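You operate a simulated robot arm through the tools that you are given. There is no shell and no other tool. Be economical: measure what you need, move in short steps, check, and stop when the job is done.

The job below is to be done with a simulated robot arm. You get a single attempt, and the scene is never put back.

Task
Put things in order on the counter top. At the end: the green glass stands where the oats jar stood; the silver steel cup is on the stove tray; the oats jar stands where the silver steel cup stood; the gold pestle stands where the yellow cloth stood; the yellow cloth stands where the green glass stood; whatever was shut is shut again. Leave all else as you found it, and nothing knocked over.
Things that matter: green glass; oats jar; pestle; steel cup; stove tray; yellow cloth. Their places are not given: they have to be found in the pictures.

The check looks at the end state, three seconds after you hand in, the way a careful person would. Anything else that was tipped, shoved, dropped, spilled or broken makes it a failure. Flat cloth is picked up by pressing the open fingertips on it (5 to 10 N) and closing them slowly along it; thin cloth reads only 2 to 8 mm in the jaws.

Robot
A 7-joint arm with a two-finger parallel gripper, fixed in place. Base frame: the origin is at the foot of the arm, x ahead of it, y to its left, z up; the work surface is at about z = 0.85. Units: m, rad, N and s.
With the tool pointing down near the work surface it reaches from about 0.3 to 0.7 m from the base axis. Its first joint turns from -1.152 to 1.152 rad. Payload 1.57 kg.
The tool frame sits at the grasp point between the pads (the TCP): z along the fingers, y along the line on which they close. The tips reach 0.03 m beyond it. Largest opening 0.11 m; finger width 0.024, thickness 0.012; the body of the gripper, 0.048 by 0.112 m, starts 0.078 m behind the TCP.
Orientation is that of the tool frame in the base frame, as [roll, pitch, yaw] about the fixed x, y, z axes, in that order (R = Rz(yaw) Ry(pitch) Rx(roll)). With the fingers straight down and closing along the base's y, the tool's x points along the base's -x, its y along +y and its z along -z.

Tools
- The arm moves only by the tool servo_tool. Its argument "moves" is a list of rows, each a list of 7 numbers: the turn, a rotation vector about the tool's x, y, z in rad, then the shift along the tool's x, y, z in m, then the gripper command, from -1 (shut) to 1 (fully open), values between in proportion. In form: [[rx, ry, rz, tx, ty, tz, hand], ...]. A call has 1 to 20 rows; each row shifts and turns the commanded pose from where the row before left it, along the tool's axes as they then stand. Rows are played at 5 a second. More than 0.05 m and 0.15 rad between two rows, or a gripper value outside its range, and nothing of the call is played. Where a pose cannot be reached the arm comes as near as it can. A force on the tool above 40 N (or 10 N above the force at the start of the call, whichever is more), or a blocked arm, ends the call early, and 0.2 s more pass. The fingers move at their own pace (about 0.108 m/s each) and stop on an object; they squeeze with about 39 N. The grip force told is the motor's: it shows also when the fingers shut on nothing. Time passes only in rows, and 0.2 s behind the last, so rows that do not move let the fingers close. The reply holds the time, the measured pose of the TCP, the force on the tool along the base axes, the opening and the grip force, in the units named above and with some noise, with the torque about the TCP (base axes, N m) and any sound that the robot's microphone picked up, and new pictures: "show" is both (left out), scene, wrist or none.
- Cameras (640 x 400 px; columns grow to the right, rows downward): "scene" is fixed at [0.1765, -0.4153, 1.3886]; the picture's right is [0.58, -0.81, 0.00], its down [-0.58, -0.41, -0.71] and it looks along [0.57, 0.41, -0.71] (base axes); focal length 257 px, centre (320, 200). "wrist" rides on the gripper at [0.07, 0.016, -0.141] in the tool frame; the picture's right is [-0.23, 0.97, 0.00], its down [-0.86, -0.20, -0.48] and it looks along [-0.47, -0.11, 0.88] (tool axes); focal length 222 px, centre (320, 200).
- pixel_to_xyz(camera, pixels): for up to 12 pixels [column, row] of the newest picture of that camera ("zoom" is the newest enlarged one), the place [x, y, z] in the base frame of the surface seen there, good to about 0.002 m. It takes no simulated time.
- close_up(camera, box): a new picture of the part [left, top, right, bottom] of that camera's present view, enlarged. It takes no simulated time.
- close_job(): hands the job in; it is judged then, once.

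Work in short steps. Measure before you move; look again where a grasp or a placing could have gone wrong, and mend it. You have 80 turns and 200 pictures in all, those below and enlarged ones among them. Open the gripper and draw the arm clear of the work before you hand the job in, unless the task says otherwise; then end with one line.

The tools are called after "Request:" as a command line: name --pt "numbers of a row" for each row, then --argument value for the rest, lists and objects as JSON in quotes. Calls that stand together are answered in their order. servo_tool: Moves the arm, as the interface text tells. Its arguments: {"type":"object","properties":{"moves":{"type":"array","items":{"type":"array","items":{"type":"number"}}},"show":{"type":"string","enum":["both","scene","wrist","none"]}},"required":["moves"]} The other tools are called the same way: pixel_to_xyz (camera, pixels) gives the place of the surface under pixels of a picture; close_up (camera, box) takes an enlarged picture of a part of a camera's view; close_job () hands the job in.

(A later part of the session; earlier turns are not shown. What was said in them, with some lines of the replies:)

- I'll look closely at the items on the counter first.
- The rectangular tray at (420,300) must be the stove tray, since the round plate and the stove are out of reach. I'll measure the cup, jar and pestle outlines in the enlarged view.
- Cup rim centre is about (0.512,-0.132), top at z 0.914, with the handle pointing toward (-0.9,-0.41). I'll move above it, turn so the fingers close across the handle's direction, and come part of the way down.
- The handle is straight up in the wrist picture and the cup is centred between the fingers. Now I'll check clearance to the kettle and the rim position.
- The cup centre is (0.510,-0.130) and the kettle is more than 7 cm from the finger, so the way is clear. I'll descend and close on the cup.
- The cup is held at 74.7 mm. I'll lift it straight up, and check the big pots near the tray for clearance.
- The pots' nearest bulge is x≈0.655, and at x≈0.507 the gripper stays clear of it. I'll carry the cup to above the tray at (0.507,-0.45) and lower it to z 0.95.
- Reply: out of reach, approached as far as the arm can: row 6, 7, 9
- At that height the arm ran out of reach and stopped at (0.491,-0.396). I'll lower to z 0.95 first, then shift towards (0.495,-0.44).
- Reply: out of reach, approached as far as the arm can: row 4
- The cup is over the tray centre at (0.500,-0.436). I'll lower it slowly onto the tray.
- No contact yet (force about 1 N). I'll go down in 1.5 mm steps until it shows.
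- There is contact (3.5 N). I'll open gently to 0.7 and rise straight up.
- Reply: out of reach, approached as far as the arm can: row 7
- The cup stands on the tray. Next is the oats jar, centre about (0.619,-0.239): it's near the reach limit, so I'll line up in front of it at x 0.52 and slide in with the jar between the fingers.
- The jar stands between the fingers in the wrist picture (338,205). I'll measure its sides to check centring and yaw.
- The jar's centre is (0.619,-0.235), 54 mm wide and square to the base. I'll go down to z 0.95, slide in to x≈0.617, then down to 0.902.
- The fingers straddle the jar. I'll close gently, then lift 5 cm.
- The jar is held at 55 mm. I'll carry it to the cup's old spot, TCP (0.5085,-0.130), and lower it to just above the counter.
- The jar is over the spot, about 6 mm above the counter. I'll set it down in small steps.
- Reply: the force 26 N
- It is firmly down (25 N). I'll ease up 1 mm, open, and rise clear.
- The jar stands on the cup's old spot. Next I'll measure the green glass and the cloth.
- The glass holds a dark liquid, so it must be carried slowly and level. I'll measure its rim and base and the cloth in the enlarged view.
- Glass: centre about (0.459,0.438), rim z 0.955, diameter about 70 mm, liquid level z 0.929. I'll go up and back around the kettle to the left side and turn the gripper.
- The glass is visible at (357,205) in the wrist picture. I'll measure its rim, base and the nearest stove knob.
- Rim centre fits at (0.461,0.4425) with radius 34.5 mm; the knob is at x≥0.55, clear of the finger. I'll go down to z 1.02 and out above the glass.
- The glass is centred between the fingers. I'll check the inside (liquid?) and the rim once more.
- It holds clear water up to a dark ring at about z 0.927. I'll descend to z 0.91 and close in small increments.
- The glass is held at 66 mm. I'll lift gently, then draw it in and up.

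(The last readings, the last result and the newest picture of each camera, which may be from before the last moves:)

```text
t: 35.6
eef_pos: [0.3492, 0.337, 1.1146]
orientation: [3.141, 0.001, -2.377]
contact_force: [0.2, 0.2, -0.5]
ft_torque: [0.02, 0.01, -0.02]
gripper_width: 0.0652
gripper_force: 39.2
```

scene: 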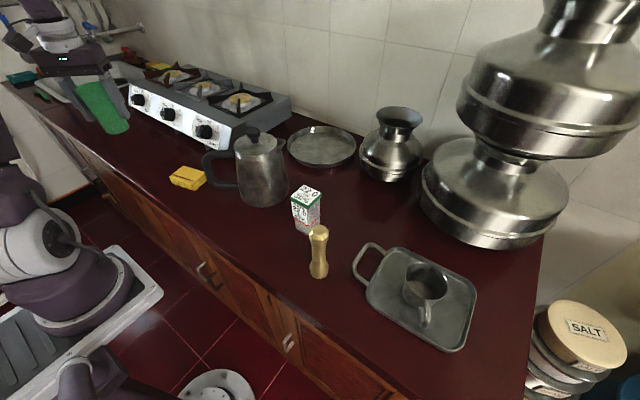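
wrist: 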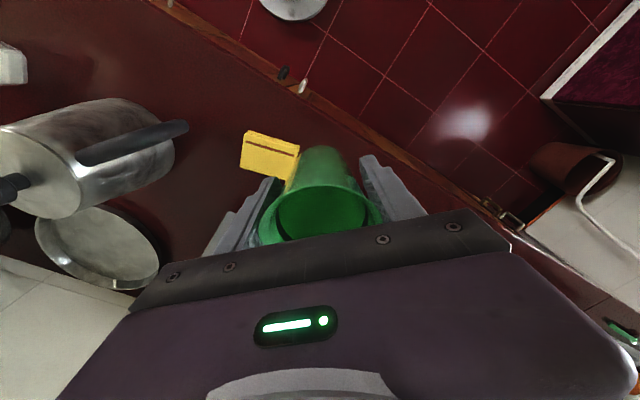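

Holding steady. I'll turn to yaw π in place, slowly.

Request:
servo_tool --pt "0 0 0.05 0 0 0 0.14" --pt "0 0 0.09 0 0 0 0.14" --pt "0 0 0.1 0 0 0 0.14" --pt "0 0 0.1 0 0 0 0.14" --pt "0 0 0.1 0 0 0 0.14" --pt "0 0 0.1 0 0 0 0.14" --pt "0 0 0.1 0 0 0 0.14" --pt "0 0 0.08 0 0 0 0.14" --pt "0 0 0.044 0 0 0 0.14" --show "none"

Request:
servo_tool --pt "0 0 0 0 -0.01 0 0.14" --pt "0 0 0 0 -0.02 0 0.14" --pt "0 0 0 0 -0.028 0 0.14" --pt "0 0 0 0 -0.028 0 0.14" --pt "0 0 0 0 -0.028 0 0.14" --pt "0 0 0 0 -0.028 0 0.14" --pt "0 0 0 0 -0.028 0 0.14" --pt "0 0 0 0 -0.028 0 0.14" --pt "0 0 0 0 -0.028 0 0.14" --pt "0 0 0 0 -0.028 0 0.14" --pt "0 0 0 0 -0.028 0 0.14" --pt "0 0 0 0 -0.028 0 0.14" --pt "0 0 0 0 -0.028 0 0.14" --pt "0 0 0 0 -0.028 0 0.14" --pt "0 0 0 0 -0.028 0 0.14" --pt "0 0 0 0 -0.028 0 0.14" --pt "0 0 0 0 -0.028 0 0.14" --pt "0 0 0 0 -0.02 0 0.14" --pt "0 0 0 0 -0.01 0 0.14" --pt "0 0 0 0 0 0 0.14"

```text
t: 37.6
eef_pos: [0.3495, 0.3378, 1.1161]
orientation: [3.141, -0.001, 3.139]
contact_force: [-0.2, 0.0, -0.8]
ft_torque: [0.04, 0.0, -0.03]
gripper_width: 0.0654
gripper_force: 39.1
```

```text
t: 41.8
eef_pos: [0.3488, -0.1432, 1.1158]
orientation: [3.141, 0.0, 3.139]
contact_force: [-0.4, 0.4, -0.6]
ft_torque: [0.0, 0.03, 0.01]
gripper_width: 0.0647
gripper_force: 39.2
```

scene: 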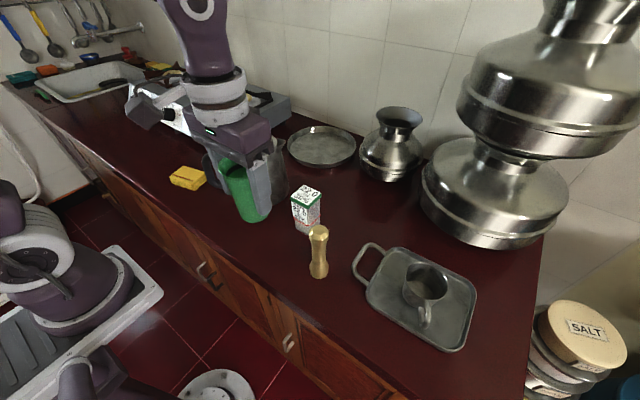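
wrist: 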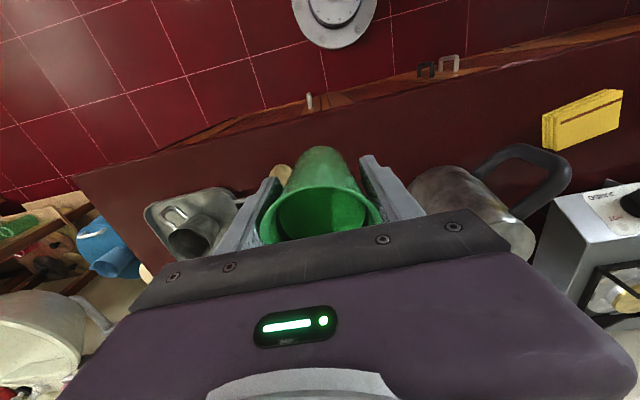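

Held well. I'll carry it between jar and pestle, well above both, to the oats jar's old spot, stopping at z≈0.97.

Request:
servo_tool --pt "0 0 0 -0.012 -0.005 0.005 0.14" --pt "0 0 0 -0.024 -0.0095 0.01 0.14" --pt "0 0 0 -0.025 -0.01 0.011 0.14" --pt "0 0 0 -0.025 -0.01 0.011 0.14" --pt "0 0 0 -0.025 -0.01 0.011 0.14" --pt "0 0 0 -0.025 -0.01 0.012 0.14" --pt "0 0 0 -0.022 -0.008 0.012 0.14" --pt "0 0 0 -0.02 -0.007 0.013 0.14" --pt "0 0 0 -0.022 -0.0065 0.015 0.14" --pt "0 0 0 -0.022 -0.006 0.015 0.14" --pt "0 0 0 -0.022 -0.005 0.015 0.14" --pt "0 0 0 -0.016 -0.004 0.012 0.14" --pt "0 0 0 -0.01 -0.0015 0.004 0.14" --pt "0 0 0 0 0 0 0.14"

```text
t: 44.8
eef_pos: [0.6183, -0.2348, 0.9699]
orientation: [3.141, 0.0, 3.141]
contact_force: [0.1, 0.0, -1.7]
ft_torque: [0.01, 0.03, 0.03]
gripper_width: 0.0642
gripper_force: 39.0
```

scene: 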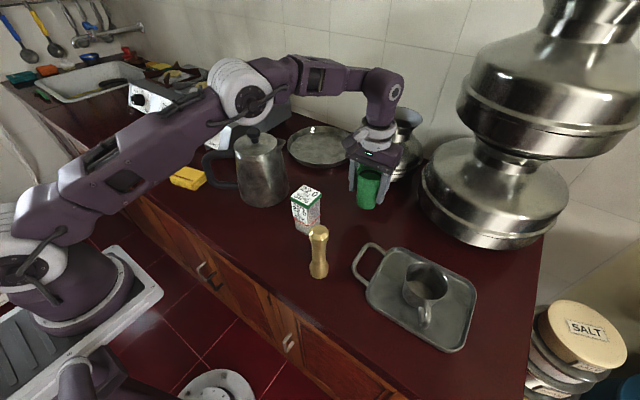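
wrist: 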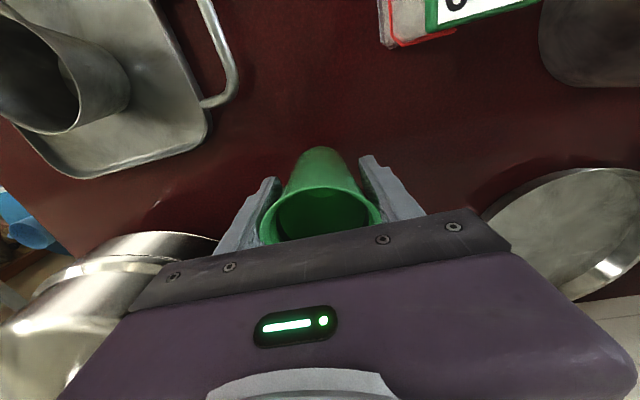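

The glass is over the spot. I'll lower it to z≈0.916, then feel for contact.

Request:
servo_tool --pt "0 0 0 0 0 0.015 0.14" --pt "0 0 0 0 0 0.017 0.14" --pt "0 0 0 0 0 0.014 0.14" --pt "0 0 0 0 0 0.007 0.14" --pt "0 0 0 0 0 0 0.14" --show "none"

Request:
servo_tool --pt "0 0 0 0 0 0.002 0.14" --pt "0 0 0 0 0 0.001 0.14" --pt "0 0 0 0 0 0 0.14"

```text
t: 46.0
eef_pos: [0.6184, -0.2349, 0.9162]
orientation: [3.14, 0.0, 3.141]
contact_force: [-0.1, 0.1, -2.0]
ft_torque: [-0.03, 0.01, 0.01]
gripper_width: 0.0641
gripper_force: 38.7
```

```text
t: 46.8
eef_pos: [0.6179, -0.2357, 0.914]
orientation: [3.141, 0.0, 3.14]
contact_force: [0.1, 0.0, -1.3]
ft_torque: [0.03, -0.03, 0.02]
gripper_width: 0.0645
gripper_force: 39.1
```

scene: 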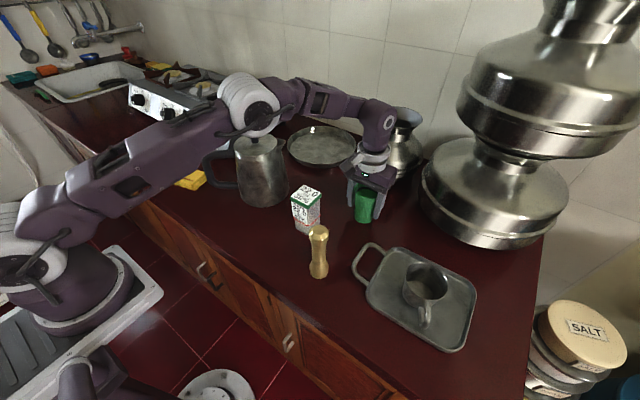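
wrist: 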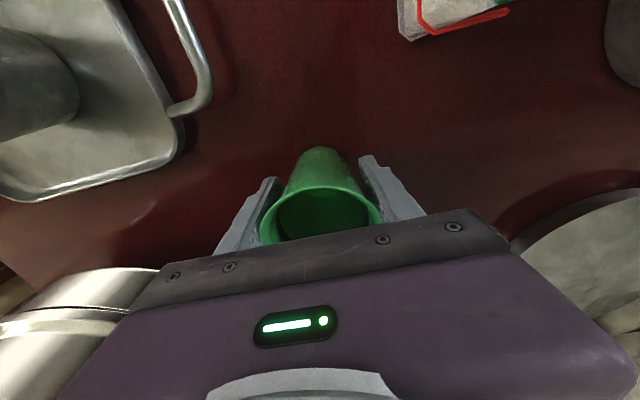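

No contact at 0.914; I'll continue 1 mm at a time.

Request:
servo_tool --pt "0 0 0 0 0 0.001 0.14" --pt "0 0 0 0 0 0.001 0.14" --pt "0 0 0 0 0 0.0005 0.14" --pt "0 0 0 0 0 0 0.14" --show "none"

```text
t: 47.8
eef_pos: [0.6187, -0.2366, 0.9106]
orientation: [3.142, 0.002, 3.14]
contact_force: [-0.1, 0.4, -1.6]
ft_torque: [0.03, 0.02, 0.02]
gripper_width: 0.0643
gripper_force: 39.3
```

Request:
servo_tool --pt "0 0 0 0 0 0.001 0.14" --pt "0 0 0 0 0 0 0.14" --show "none"

```text
t: 48.4
eef_pos: [0.6188, -0.236, 0.9093]
orientation: [-3.141, -0.001, 3.142]
contact_force: [-0.1, 0.0, 1.5]
ft_torque: [0.01, -0.02, 0.0]
gripper_width: 0.0643
gripper_force: 38.7
```

Contact begins (force went from -1.6 to +1.5 N). I'll go half a millimetre more, open modestly and rise straight up.

Request:
servo_tool --pt "0 0 0 0 0 0.0004 0.14" --pt "0 0 0 0 0 0 0.3" --pt "0 0 0 0 0 0 0.45" --pt "0 0 0 0 0 0 0.6" --pt "0 0 0 0 0 0 0.65" --pt "0 0 0 0 0 -0.015 0.65" --pt "0 0 0 0 0 -0.02 0.65" --pt "0 0 0 0 0 -0.02 0.65" --pt "0 0 0 0 0 -0.02 0.65" --pt "0 0 0 0 0 0 0.65"

```text
t: 50.6
eef_pos: [0.6193, -0.236, 0.9834]
orientation: [-3.141, 0.0, 3.141]
contact_force: [0.5, 0.6, -0.1]
ft_torque: [0.0, 0.0, -0.01]
gripper_width: 0.0909
gripper_force: 0.0
```

scene: 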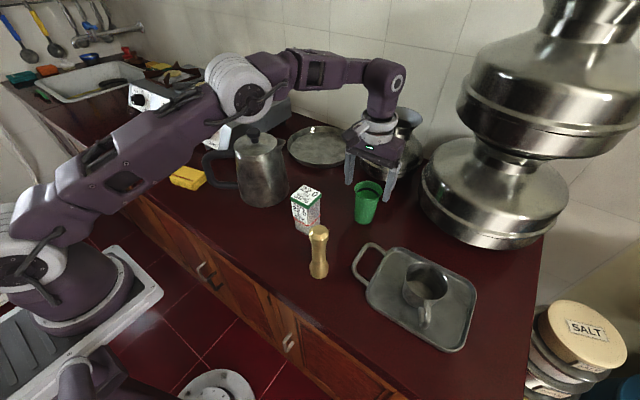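
wrist: 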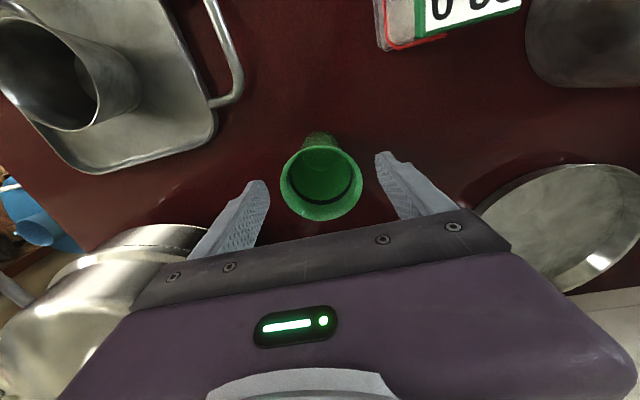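

The glass stands upright and full on the oats spot. Now I'll back off upward and go across to the cloth on the left.

Request:
servo_tool --pt "0 0 0 0.015 0 -0.03 0.65" --pt "0 0 0 0.035 0 -0.03 0.65" --pt "0 0 0 0.035 0 -0.03 0.65" --pt "0 0 0 0.035 0 -0.03 1" --pt "0 0 0 0.035 0 -0.03 1" --pt "0 0 0 0.035 0 -0.03 1" --pt "0 0 0 0.035 0 -0.02 1" --pt "0 0 0 0.03 0 0 1" --pt "0 0 0 0 0.0486 0 1" --pt "0 0 0 0 0.0486 0 1" --pt "0 0 0 0 0.0486 0 1" --pt "0 0 0 0 0.0486 0 1" --pt "0 0 0 0 0.0486 0 1" --pt "0 0 0 0 0.0486 0 1" --pt "0 0 0 0 0.0486 0 1" --pt "0 0 0 0 0.0486 0 1" --pt "0 0 0 0 0.0486 0 1" --pt "0 0 0 0 0.0486 0 1" --pt "0 0 0 0 0 0 1"

```text
t: 54.6
eef_pos: [0.3636, 0.2516, 1.1861]
orientation: [3.141, 0.001, 3.14]
contact_force: [-0.6, 0.0, -0.6]
ft_torque: [-0.01, 0.01, 0.01]
gripper_width: 0.11
gripper_force: 0.0
```

scene: 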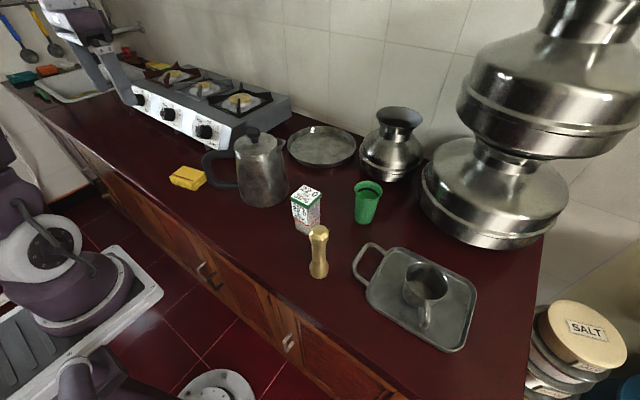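
wrist: 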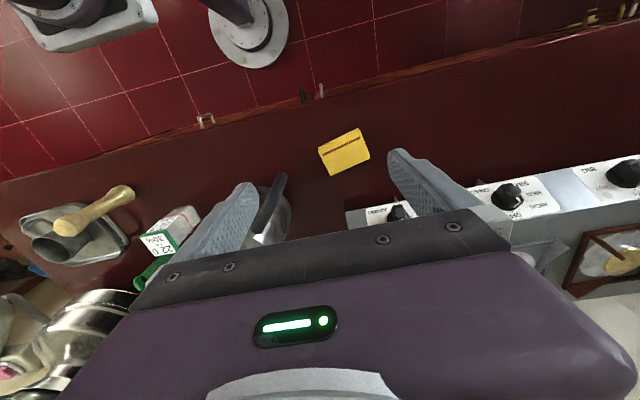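

The cloth is at (344,151) in the wrist picture. I'll enlarge it and measure its corners.

Request:
close_up --camera "wrist" --box '[296, 115, 392, 185]'

Request:
close_up --camera "scene" --box '[155, 150, 235, 200]'

Request:
pixel_to_xyz --camera "scene" --pixels '[[170, 177], [183, 166], [205, 175], [194, 186], [196, 190], [206, 180], [188, 176]]'

Request:
pixel_to_xyz --camera "wrist" --pixels '[[320, 146], [360, 131], [368, 157], [328, 174], [344, 152]]'

```text
5.71 times, centred on (344, 150) of wrist
```

zoom: 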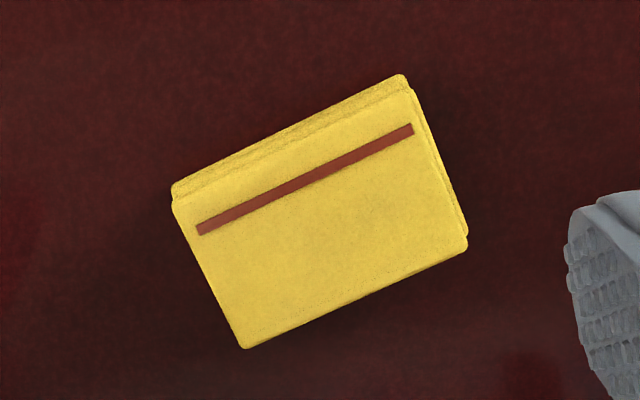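

```text
8.00 times, centred on (195, 175) of scene
```

zoom: 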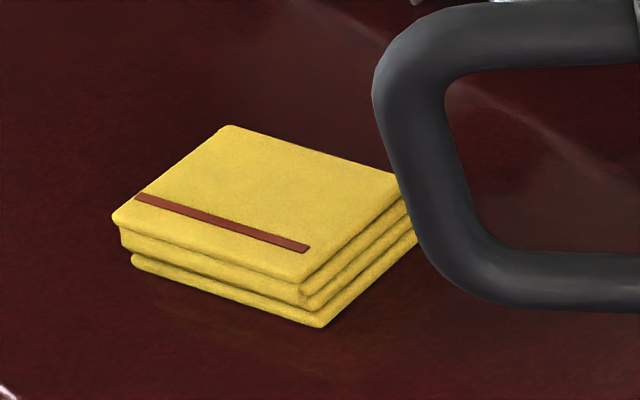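

```text
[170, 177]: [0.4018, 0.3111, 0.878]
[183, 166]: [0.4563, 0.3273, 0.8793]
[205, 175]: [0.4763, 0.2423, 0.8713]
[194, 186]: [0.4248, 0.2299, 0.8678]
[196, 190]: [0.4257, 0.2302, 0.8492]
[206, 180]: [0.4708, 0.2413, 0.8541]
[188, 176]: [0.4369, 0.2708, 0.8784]
```

```text
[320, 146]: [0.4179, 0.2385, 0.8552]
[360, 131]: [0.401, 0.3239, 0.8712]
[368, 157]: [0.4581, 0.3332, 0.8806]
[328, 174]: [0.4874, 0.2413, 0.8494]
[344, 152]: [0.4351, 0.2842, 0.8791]
```

Cloth: centre (0.439,0.279), about 58 x 87 x 29 mm, short side along (0.975,0.222). I'll turn to close along the short side, move above it and go down to z 1.0.

Request:
servo_tool --pt "0 0 -0.138 0 0 0 1" --pt "0 0 -0.138 0 0 0 1" --pt "0 0 -0.138 0 0 0 1" --pt "0 0 -0.138 0 0 0 1" --pt "0 0 -0.138 0 0 0 1" --pt "0 0 -0.138 0 0 0 1" --pt "0 0 -0.138 0 0 0 1" --pt "0 0 -0.138 0 0 0 1" --pt "0 0 -0.138 0 0 0 1" --pt "0 0 -0.138 0 0 0 1" --pt "0 0 -0.138 0 0 0 1" --pt "0 0 -0.138 0 0 0 1" --pt "0 0 -0.138 0 0 0 1" --pt "0 0 0 -0.005 -0.04 0 1" --pt "0 0 0 -0.0055 -0.0397 0 1" --pt "0 0 0 0 0 0.045 1" --pt "0 0 0 0 0 0.045 1" --pt "0 0 0 0 0 0.045 1" --pt "0 0 0 0 0 0.045 1" --pt "0 0 0 0 0 0 1"

```text
t: 58.8
eef_pos: [0.4395, 0.2766, 1.0038]
orientation: [-3.141, -0.001, -1.349]
contact_force: [-0.2, -0.1, 1.2]
ft_torque: [-0.01, -0.01, -0.01]
gripper_width: 0.11
gripper_force: 0.1
```

scene: 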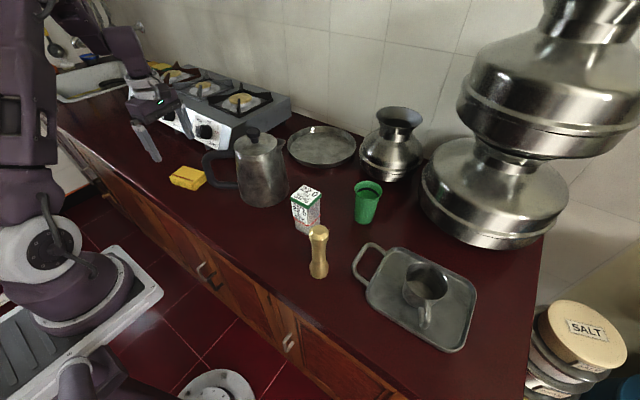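
wrist: 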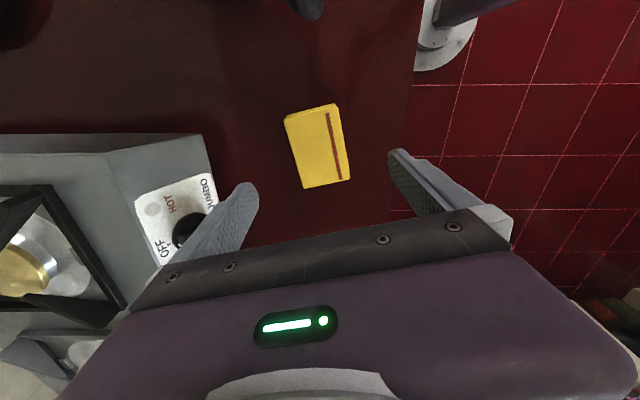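

The cloth is square to and centred between the fingers. I'll descend to z 0.883 (tips about 4 mm above the counter) and look.

Request:
servo_tool --pt "0 0 0 -0.003 0 0.03 1" --pt "0 0 0 0 0 0.03 1" --pt "0 0 0 0 0 0.03 1" --pt "0 0 0 0 0 0.02 1" --pt "0 0 0 0 0 0.01 1" --pt "0 0 0 0 0 0 1"

```text
t: 60.2
eef_pos: [0.4394, 0.2812, 0.8826]
orientation: [-3.141, 0.0, -1.347]
contact_force: [0.6, 0.1, 0.0]
ft_torque: [-0.01, -0.01, 0.02]
gripper_width: 0.1102
gripper_force: 0.1
```

scene: 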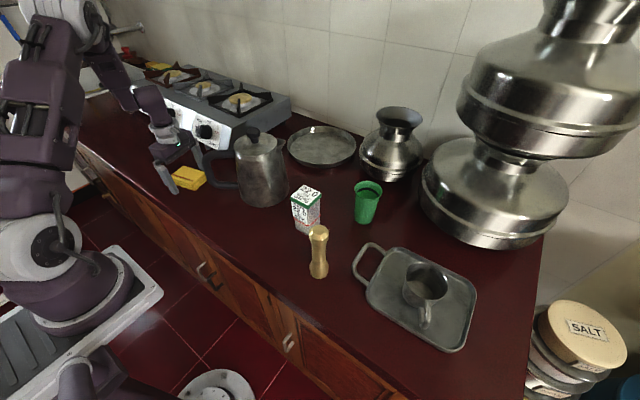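
wrist: 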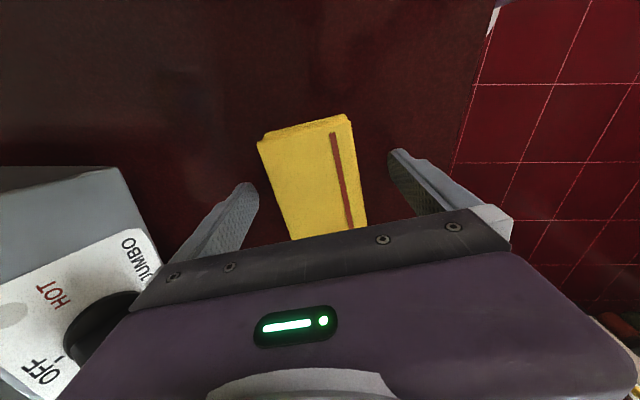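

The fingers straddle the cloth. I'll close slowly and lift a little to test the hold.

Request:
servo_tool --pt "0 0 0 0 0 0 0.6" --pt "0 0 0 0 0 0 0.3" --pt "0 0 0 0 0 0 0.15" --pt "0 0 0 0 0 0 0.05" --pt "0 0 0 0 0 0 -0.05" --pt "0 0 0 0 0 0 -0.1" --pt "0 0 0 0 0 0 -0.1" --pt "0 0 0 0 0 -0.02 -0.1" --pt "0 0 0 0 0 -0.02 -0.1" --pt "0 0 0 0 0 0 -0.1"

```text
t: 62.4
eef_pos: [0.4389, 0.281, 0.9249]
orientation: [-3.141, 0.0, -1.35]
contact_force: [0.4, -0.2, -0.2]
ft_torque: [0.01, -0.02, 0.05]
gripper_width: 0.0629
gripper_force: 38.7
```

scene: 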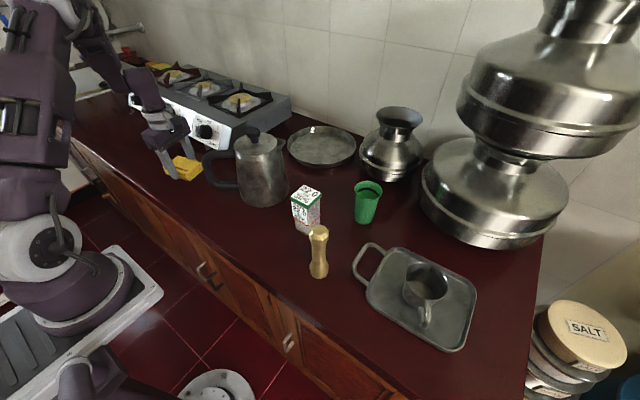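
wrist: 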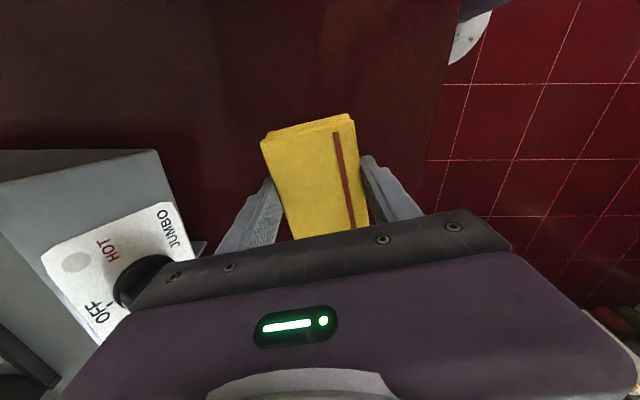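

The cloth is held firmly, keeping its shape. I'll move it to the glass's old spot (0.4585,0.4425) at this height.

Request:
servo_tool --pt "0 0 0 -0.0386 -0.01385 0 -0.1" --pt "0 0 0 -0.0386 -0.01385 0 -0.1" --pt "0 0 0 -0.0386 -0.01385 0 -0.1" --pt "0 0 0 -0.0386 -0.01385 0 -0.1" --pt "0 0 0 0 0 0 -0.1" --pt "0 0 0 0 0 0.025 -0.1" --pt "0 0 0 0 0 0.01 -0.1" --pt "0 0 0 0 0 0 -0.1"

```text
t: 64.2
eef_pos: [0.4574, 0.4441, 0.8892]
orientation: [-3.141, 0.0, -1.349]
contact_force: [0.3, 0.1, -0.4]
ft_torque: [-0.01, -0.01, -0.01]
gripper_width: 0.0631
gripper_force: 38.8
```

scene: 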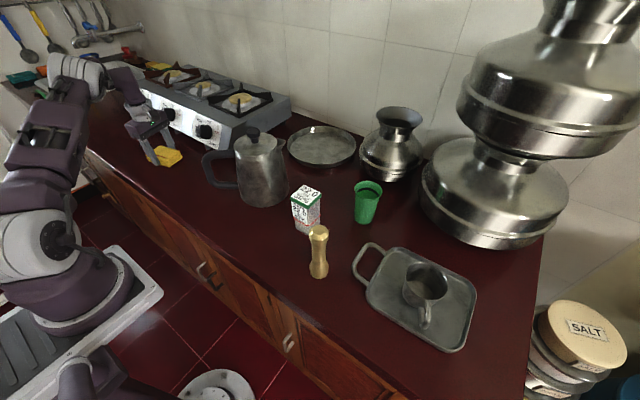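
wrist: 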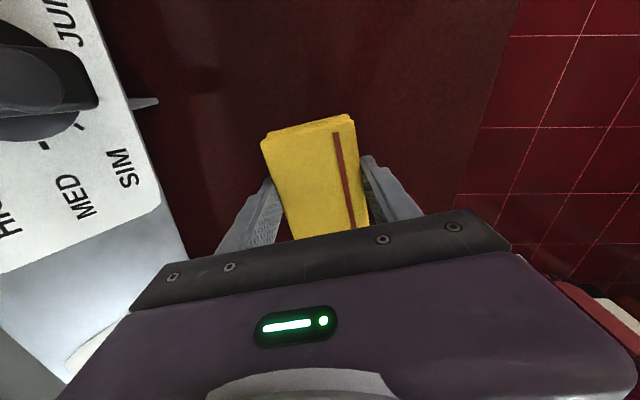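

About 6 mm above the counter. I'll check the distance between the gripper and the stove front before lowering and opening.

Request:
pixel_to_xyz --camera "wrist" --pixels '[[185, 260], [160, 200], [155, 100], [95, 90], [80, 355]]'

Request:
servo_tool --pt "0 0 0 0 0 0.003 -0.1" --pt "0 0 0 0 0 0.002 -0.1" --pt "0 0 0 0 0 0 -0.1" --show "none"

```text
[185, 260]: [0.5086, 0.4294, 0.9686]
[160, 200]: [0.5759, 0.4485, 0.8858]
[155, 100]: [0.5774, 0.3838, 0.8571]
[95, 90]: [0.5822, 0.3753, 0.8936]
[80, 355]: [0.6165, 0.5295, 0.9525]
```

```text
t: 65.0
eef_pos: [0.4578, 0.4434, 0.8837]
orientation: [3.142, 0.0, -1.349]
contact_force: [0.2, -0.4, -0.5]
ft_torque: [-0.01, -0.04, -0.02]
gripper_width: 0.0631
gripper_force: 39.3
```

The stove front is at x≈0.575, leaving 5 cm. I'll lower the last millimetres.

Request:
servo_tool --pt "0 0 0 0 0 0.001 -0.1" --pt "0 0 0 0 0 0.0008 -0.1" --pt "0 0 0 0 0 0 -0.1" --show "none"

```text
t: 65.8
eef_pos: [0.4583, 0.444, 0.884]
orientation: [-3.14, 0.0, -1.347]
contact_force: [-3.8, -4.3, 16.6]
ft_torque: [-0.18, 0.24, 0.02]
gripper_width: 0.0626
gripper_force: 38.6
```

The cloth is down (16 N). I'll ease up 1 mm, open and rise.

Request:
servo_tool --pt "0 0 0 0 0 -0.0008 -0.1" --pt "0 0 0 0 0 0 0.2" --pt "0 0 0 0 0 0 0.4" --pt "0 0 0 0 0 0 0.6" --pt "0 0 0 0 0 0 0.6" --pt "0 0 0 0 0 -0.02 0.6" --pt "0 0 0 0 0 -0.04 0.6" --pt "0 0 0 0 0 -0.04 0.6" --pt "0 0 0 0 0 0 0.6"

```text
t: 67.8
eef_pos: [0.4589, 0.4441, 0.9842]
orientation: [3.141, 0.0, -1.347]
contact_force: [0.7, -0.4, 0.6]
ft_torque: [0.02, 0.02, -0.01]
gripper_width: 0.0882
gripper_force: 0.1
```

scene: 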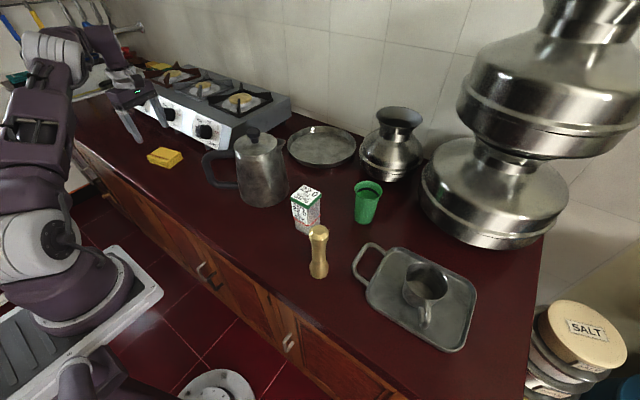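
wrist: 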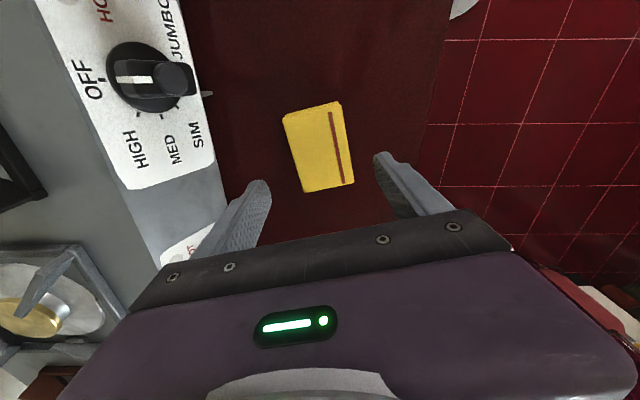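

The cloth lies flat on the glass's old spot. Now I'll back off up and in and turn back to yaw π for the pestle.

Request:
servo_tool --pt "0 0 0 0.0197 0.0214 -0.0343 0.6" --pt "0 0 0 0.0197 0.0214 -0.0343 0.6" --pt "0 0 0 0.0197 0.0214 -0.0343 0.6" --pt "0 0 0 0.0197 0.0214 -0.0343 0.6" --pt "0 0 0 0.0197 0.0214 -0.0343 0.6" --pt "0 0 0 0.0197 0.0214 -0.0343 0.6" --pt "0 0 0.138 0 0 0 0.6" --pt "0 0 0.138 0 0 0 0.6" --pt "0 0 0.138 0 0 0 0.6" --pt "0 0 0.138 0 0 0 0.6" --pt "0 0 0.138 0 0 0 0.6" --pt "0 0 0.138 0 0 0 0.6" --pt "0 0 0.138 0 0 0 0.6" --pt "0 0 0.138 0 0 0 0.6" --pt "0 0 0.138 0 0 0 0.6" --pt "0 0 0.138 0 0 0 0.6" --pt "0 0 0.138 0 0 0 0.6" --pt "0 0 0.138 0 0 0 0.6" --pt "0 0 0.138 0 0 0 0.6" --show "none"

```text
t: 71.8
eef_pos: [0.3595, 0.3005, 1.1892]
orientation: [3.141, -0.001, 3.138]
contact_force: [-0.2, -0.2, -0.8]
ft_torque: [0.0, 0.02, -0.01]
gripper_width: 0.088
gripper_force: 0.0
```

Next I'll cross to above the pestle at (0.413,-0.243).

Request:
servo_tool --pt "0 0 0 -0.0045 -0.0453 0 0.6" --pt "0 0 0 -0.0045 -0.0453 0 0.6" --pt "0 0 0 -0.0045 -0.0453 0 0.6" --pt "0 0 0 -0.0045 -0.0453 0 0.6" --pt "0 0 0 -0.0045 -0.0453 0 0.6" --pt "0 0 0 -0.0045 -0.0453 0 0.6" --pt "0 0 0 -0.0045 -0.0453 0 0.6" --pt "0 0 0 -0.0045 -0.0453 0 0.6" --pt "0 0 0 -0.0045 -0.0453 0 0.6" --pt "0 0 0 -0.0045 -0.0453 0 0.6" --pt "0 0 0 -0.0045 -0.0453 0 0.6" --pt "0 0 0 -0.0045 -0.0453 0 0.6" --pt "0 0 0 0 0 0.04 0.6" --pt "0 0 0 0 0 0.04 0.6" --pt "0 0 0 0 0 0 0.6"

```text
t: 75.0
eef_pos: [0.4137, -0.2437, 1.11]
orientation: [-3.141, -0.001, 3.14]
contact_force: [-0.3, -0.1, -0.3]
ft_torque: [-0.02, -0.02, 0.0]
gripper_width: 0.0881
gripper_force: 0.0
```

scene: 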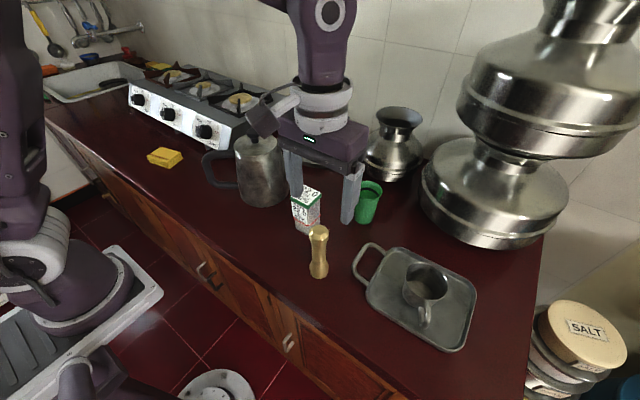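
wrist: 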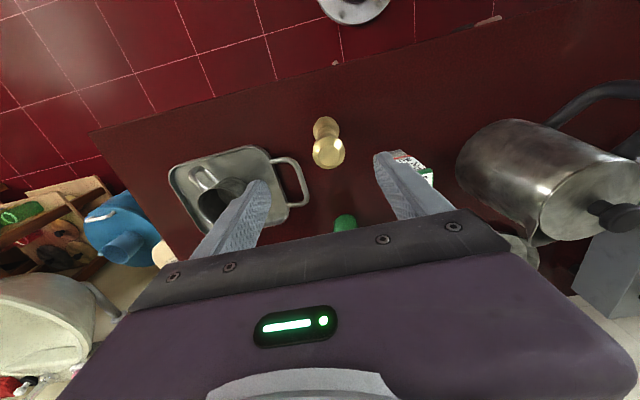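

The pestle's head is at (329,152) in the wrist picture. I'll check its centre and the body below.

Request:
close_up --camera "wrist" --box '[290, 105, 370, 175]'

Request:
pixel_to_xyz --camera "wrist" --pixels '[[329, 152], [314, 152], [344, 151], [329, 165], [328, 138], [325, 118], [314, 127], [337, 125]]'

```text
5.71 times, centred on (330, 140) of wrist
```

zoom: 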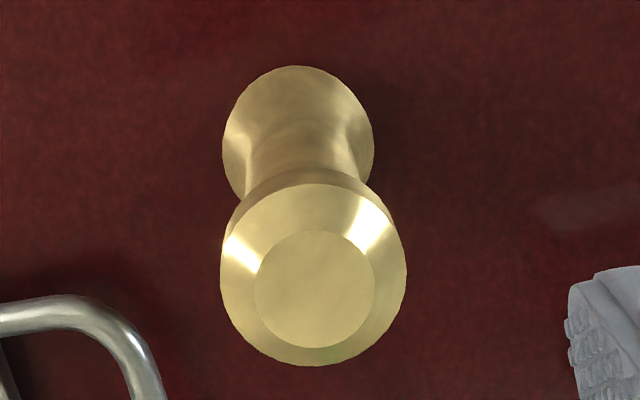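

```text
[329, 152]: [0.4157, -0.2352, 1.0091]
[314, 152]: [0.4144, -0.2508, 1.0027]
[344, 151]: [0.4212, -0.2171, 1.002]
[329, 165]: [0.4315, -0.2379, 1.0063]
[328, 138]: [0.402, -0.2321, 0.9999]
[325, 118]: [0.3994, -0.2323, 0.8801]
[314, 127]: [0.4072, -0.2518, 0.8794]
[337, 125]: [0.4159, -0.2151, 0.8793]
```

The pestle axis is at (0.416,-0.235). I'll correct by 8 mm in y, descend to z 0.945, and close on the waist.

Request:
servo_tool --pt "0 0 0 -0.0025 0.0085 0 0.6" --pt "0 0 0 0 0 0 0.6" --pt "0 0 0 0 0 0.04 0.6" --pt "0 0 0 0 0 0.04 0.6" --pt "0 0 0 0 0 0.04 0.6" --pt "0 0 0 0 0 0.03 0.6" --pt "0 0 0 0 0 0.015 0.6" --pt "0 0 0 0 0 0 0.6"

```text
t: 76.8
eef_pos: [0.4155, -0.2352, 0.9445]
orientation: [3.142, 0.0, 3.14]
contact_force: [0.3, 0.5, 0.3]
ft_torque: [-0.02, 0.01, -0.02]
gripper_width: 0.0879
gripper_force: 0.0
```

scene: 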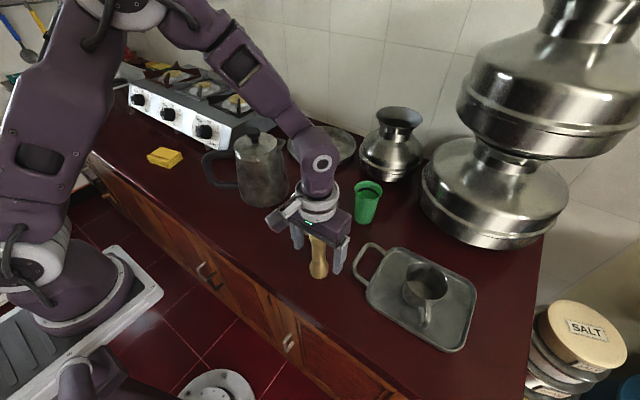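
wrist: 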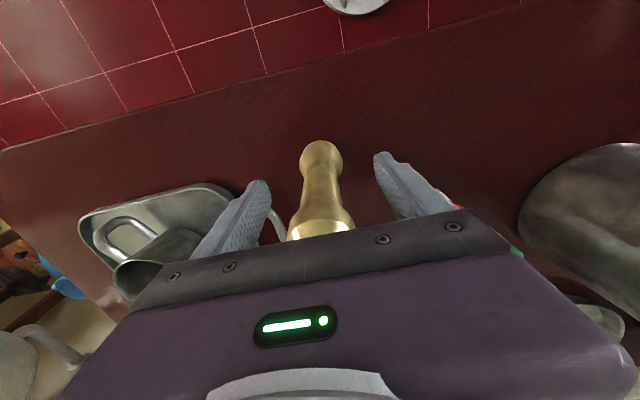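

Centred on the pestle. I'll close in steps, then lift a little.

Request:
servo_tool --pt "0 0 0 0 0 0 0.2" --pt "0 0 0 0 0 0 -0.1" --pt "0 0 0 0 0 0 -0.3" --pt "0 0 0 0 0 0 -0.5" --pt "0 0 0 0 0 0 -0.7" --pt "0 0 0 0 0 0 -0.7" --pt "0 0 0 0 0 -0.01 -0.7" --pt "0 0 0 0 0 -0.03 -0.7" --pt "0 0 0 0 0 -0.03 -0.7" --pt "0 0 0 0 0 0 -0.7"

```text
t: 79.0
eef_pos: [0.4149, -0.2341, 1.0144]
orientation: [3.142, 0.0, 3.139]
contact_force: [0.7, 0.3, -3.5]
ft_torque: [0.01, 0.02, 0.04]
gripper_width: 0.0365
gripper_force: 38.9
```

scene: 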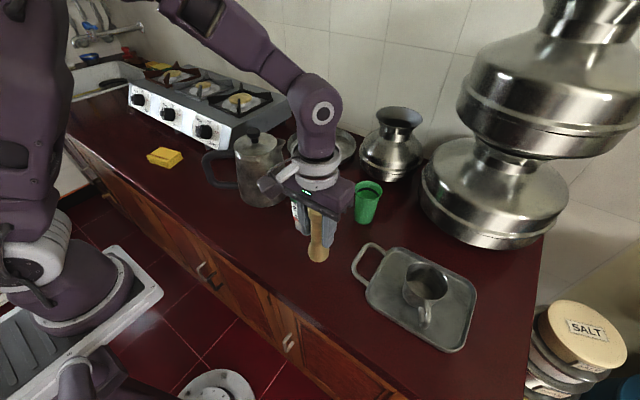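
wrist: 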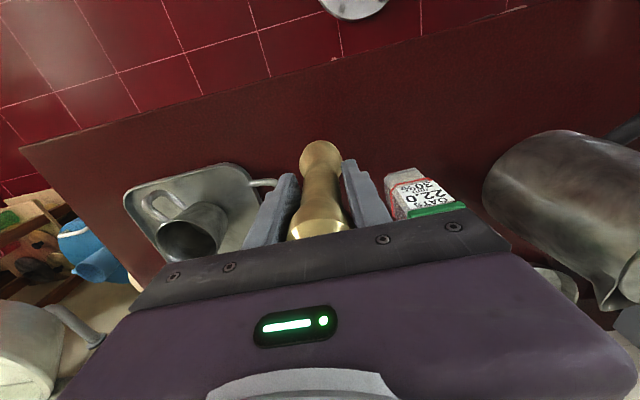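

The pestle is held at 36.5 mm and hangs straight. I'll carry it up and inside past the kettle to above the cloth's old spot (0.439,0.2795).

Request:
servo_tool --pt "0 0 0 0.013 0 -0.039 -0.7" --pt "0 0 0 0.013 0 -0.039 -0.7" --pt "0 0 0 0.013 0 -0.039 -0.7" --pt "0 0 0 0.013 0 -0.039 -0.7" --pt "0 0 0 0 0.03 0 -0.7" --pt "0 0 0 0 0.044 0 -0.7" --pt "0 0 0 0 0.044 0 -0.7" --pt "0 0 0 0 0.044 0 -0.7" --pt "0 0 0 0 0.044 0 -0.7" --pt "0 0 0 0 0.044 0 -0.7" --pt "0 0 0 0 0.044 0 -0.7" --pt "0 0 0 0 0.044 0 -0.7" --pt "0 0 0 0 0.044 0 -0.7" --pt "0 0 0 0 0.044 0 -0.7" --pt "0 0 0 0 0.044 0 -0.7" --pt "0 0 0 0 0.044 0 -0.7" --pt "0 0 0 -0.02 0 0 -0.7" --pt "0 0 0 -0.03 0 0 -0.7" --pt "0 0 0 -0.025 0 0 -0.7" --pt "0 0 0 0 0 0 -0.7"

```text
t: 83.2
eef_pos: [0.4399, 0.2786, 1.1697]
orientation: [-3.14, 0.001, 3.14]
contact_force: [0.4, 0.0, -3.7]
ft_torque: [-0.03, 0.05, 0.01]
gripper_width: 0.0368
gripper_force: 39.2
```

scene: 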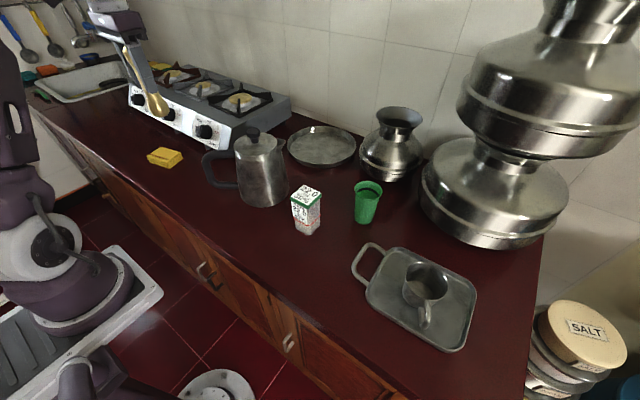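
wrist: 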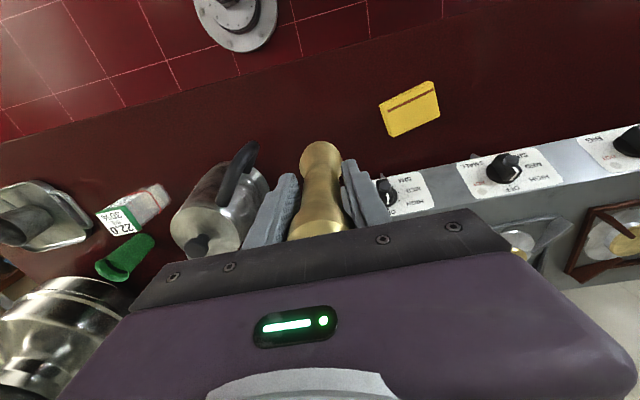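

The pestle's position in the hand hasn't changed, and the spot is free. I'll lower to z 0.955.

Request:
servo_tool --pt "0 0 0 0.0005 0.001 0.04 -0.7" --pt "0 0 0 0 0 0.045 -0.7" --pt "0 0 0 0 0 0.045 -0.7" --pt "0 0 0 0 0 0.04 -0.7" --pt "0 0 0 0 0 0.03 -0.7" --pt "0 0 0 0 0 0.015 -0.7" --pt "0 0 0 0 0 0 -0.7"

```text
t: 84.8
eef_pos: [0.4381, 0.2798, 0.9544]
orientation: [3.141, 0.0, 3.14]
contact_force: [-0.6, -0.1, -3.0]
ft_torque: [-0.02, -0.01, -0.03]
gripper_width: 0.0369
gripper_force: 38.9
```

scene: 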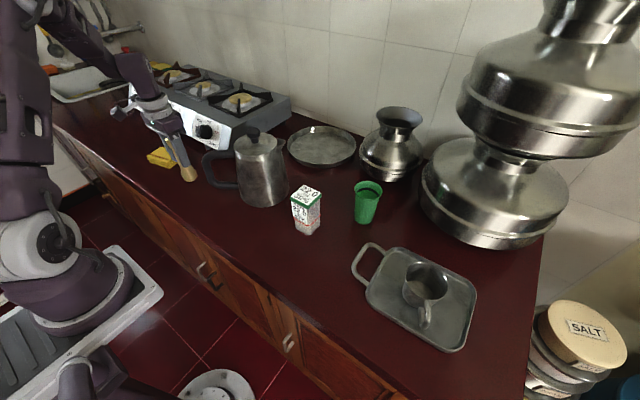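
wrist: 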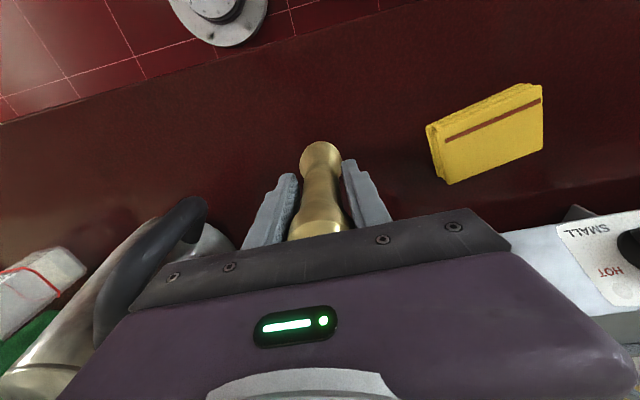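

About 1 cm to go; I'll lower in small steps.

Request:
servo_tool --pt "0 0 0 0 0 0.004 -0.7" --pt "0 0 0 0 0 0.003 -0.7" --pt "0 0 0 0 0 0.001 -0.7" --pt "0 0 0 0 0 0 -0.7" --show "none"

Request:
servo_tool --pt "0 0 0 0 0 0.001 -0.7" --pt "0 0 0 0 0 0 -0.7" --show "none"

```text
t: 85.8
eef_pos: [0.4385, 0.2798, 0.9474]
orientation: [3.139, 0.0, 3.14]
contact_force: [-0.7, 0.1, -3.5]
ft_torque: [-0.01, 0.0, -0.01]
gripper_width: 0.0369
gripper_force: 39.5
```

```text
t: 86.4
eef_pos: [0.4398, 0.2819, 0.9467]
orientation: [-3.141, 0.0, 3.139]
contact_force: [-0.5, -0.1, -4.3]
ft_torque: [0.0, 0.03, 0.03]
gripper_width: 0.0368
gripper_force: 38.6
```

Still no contact (-4 N, the pestle's weight). I'll continue down by 1 mm steps.

Request:
servo_tool --pt "0 0 0 0 0 0.001 -0.7" --pt "0 0 0 0 0 0.0005 -0.7" --pt "0 0 0 0 0 0 -0.7" --show "none"

```text
t: 87.2
eef_pos: [0.4385, 0.2804, 0.9442]
orientation: [-3.141, 0.0, 3.139]
contact_force: [-0.9, 0.9, -4.5]
ft_torque: [0.01, 0.05, -0.01]
gripper_width: 0.0369
gripper_force: 39.1
```

Request:
servo_tool --pt "0 0 0 0 0 0.001 -0.7" --pt "0 0 0 0 0 0 -0.7" --show "none"

```text
t: 87.8
eef_pos: [0.4388, 0.279, 0.9447]
orientation: [-3.141, -0.001, 3.14]
contact_force: [-2.3, -1.3, 6.8]
ft_torque: [-0.13, 0.12, 0.07]
gripper_width: 0.037
gripper_force: 38.9
```

Contact (6.8 N). I'll open slowly and rise straight up clear of the pestle.

Request:
servo_tool --pt "0 0 0 0 0 0 -0.3" --pt "0 0 0 0 0 0 0.0" --pt "0 0 0 0 0 0 0.4" --pt "0 0 0 0 0 0 0.5" --pt "0 0 0 0 0 0 0.5" --pt "0 0 0 0 0 -0.02 0.5" --pt "0 0 0 0 0 -0.04 0.5" --pt "0 0 0 0 0 -0.045 0.5" --pt "0 0 0 0 0 -0.045 0.5" --pt "0 0 0 0 0 -0.045 0.5" --pt "0 0 0 0 0 -0.04 0.5" --pt "0 0 0 0.04 0 0 0.5" --pt "0 0 0 0.04 0 0 0.5" --pt "0 0 0 0 -0.045 0 0.5" --pt "0 0 0 0 -0.045 0 0.5" --pt "0 0 0 0 -0.045 0 0.5" --pt "0 0 0 0 -0.045 0 1" --pt "0 0 0 0 -0.045 0 1" --pt "0 0 0 0 0 0 1"

Request:
close_up --camera "scene" --box '[130, 100, 300, 220]'

Request:
close_up --camera "scene" --box '[270, 150, 490, 360]'

```text
t: 91.8
eef_pos: [0.3591, 0.0543, 1.1792]
orientation: [3.141, -0.001, 3.14]
contact_force: [0.6, 1.4, 0.0]
ft_torque: [-0.01, 0.01, 0.0]
gripper_width: 0.1099
gripper_force: 0.0
```

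scene: 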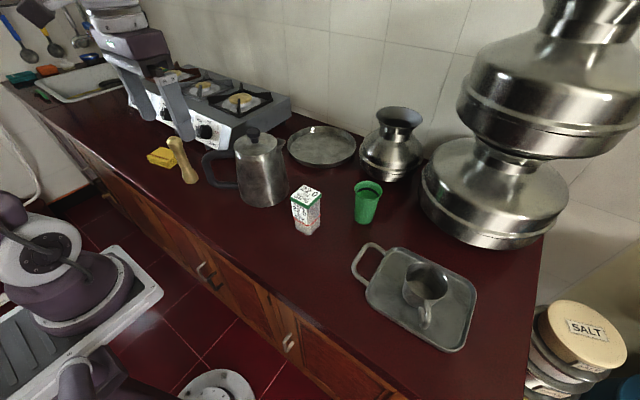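
wrist: 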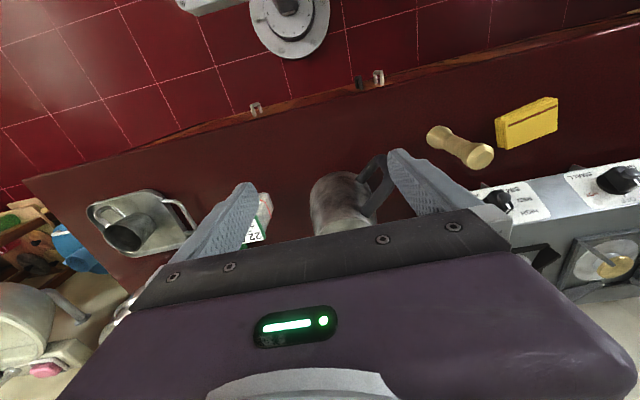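

```text
3.33 times, centred on (215, 160) of scene
```

zoom: 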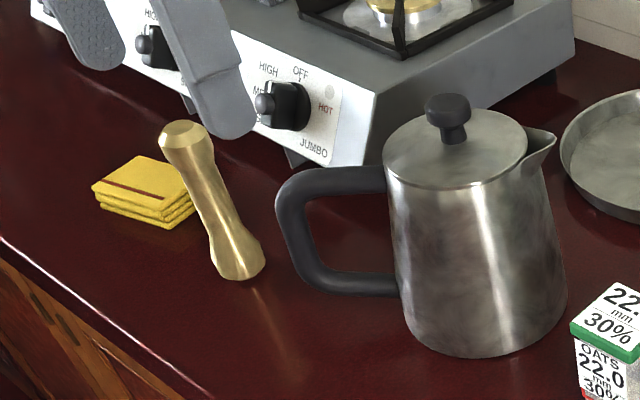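

```text
1.90 times, centred on (380, 255) of scene
```

zoom: 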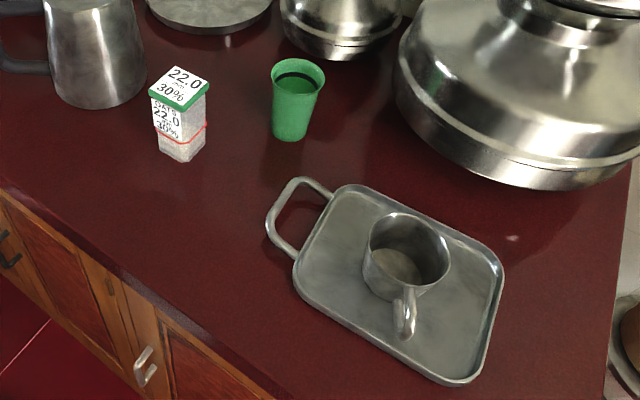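

Everything looks in place. I'll check that the pestle is upright and verify the final positions.

Request:
pixel_to_xyz --camera "scene" --pixels '[[174, 140], [168, 140], [180, 139], [186, 182], [179, 181], [194, 177], [161, 156], [357, 186], [382, 188], [292, 197], [305, 186]]'

```text
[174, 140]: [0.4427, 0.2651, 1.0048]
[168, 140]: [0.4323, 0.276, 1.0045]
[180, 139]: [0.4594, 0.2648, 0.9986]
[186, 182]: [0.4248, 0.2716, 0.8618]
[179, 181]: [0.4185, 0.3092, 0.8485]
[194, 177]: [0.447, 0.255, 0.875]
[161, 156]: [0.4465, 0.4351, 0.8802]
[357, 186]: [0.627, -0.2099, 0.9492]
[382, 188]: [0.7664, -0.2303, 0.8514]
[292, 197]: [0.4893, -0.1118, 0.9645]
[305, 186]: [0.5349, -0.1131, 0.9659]
```

The pestle is upright: its top is at about (0.444,0.272) and z 1.005, over its base. All five items are placed and the arm is clear with the gripper open, so I'm handing in.

Request:
close_job

```text
The job is handed in.
```

The job is handed in: the cup is on the stove tray, and the jar, glass, cloth and pestle stand upright on their assigned spots. Nothing was knocked over or spilled, and I opened nothing that needed shutting again.
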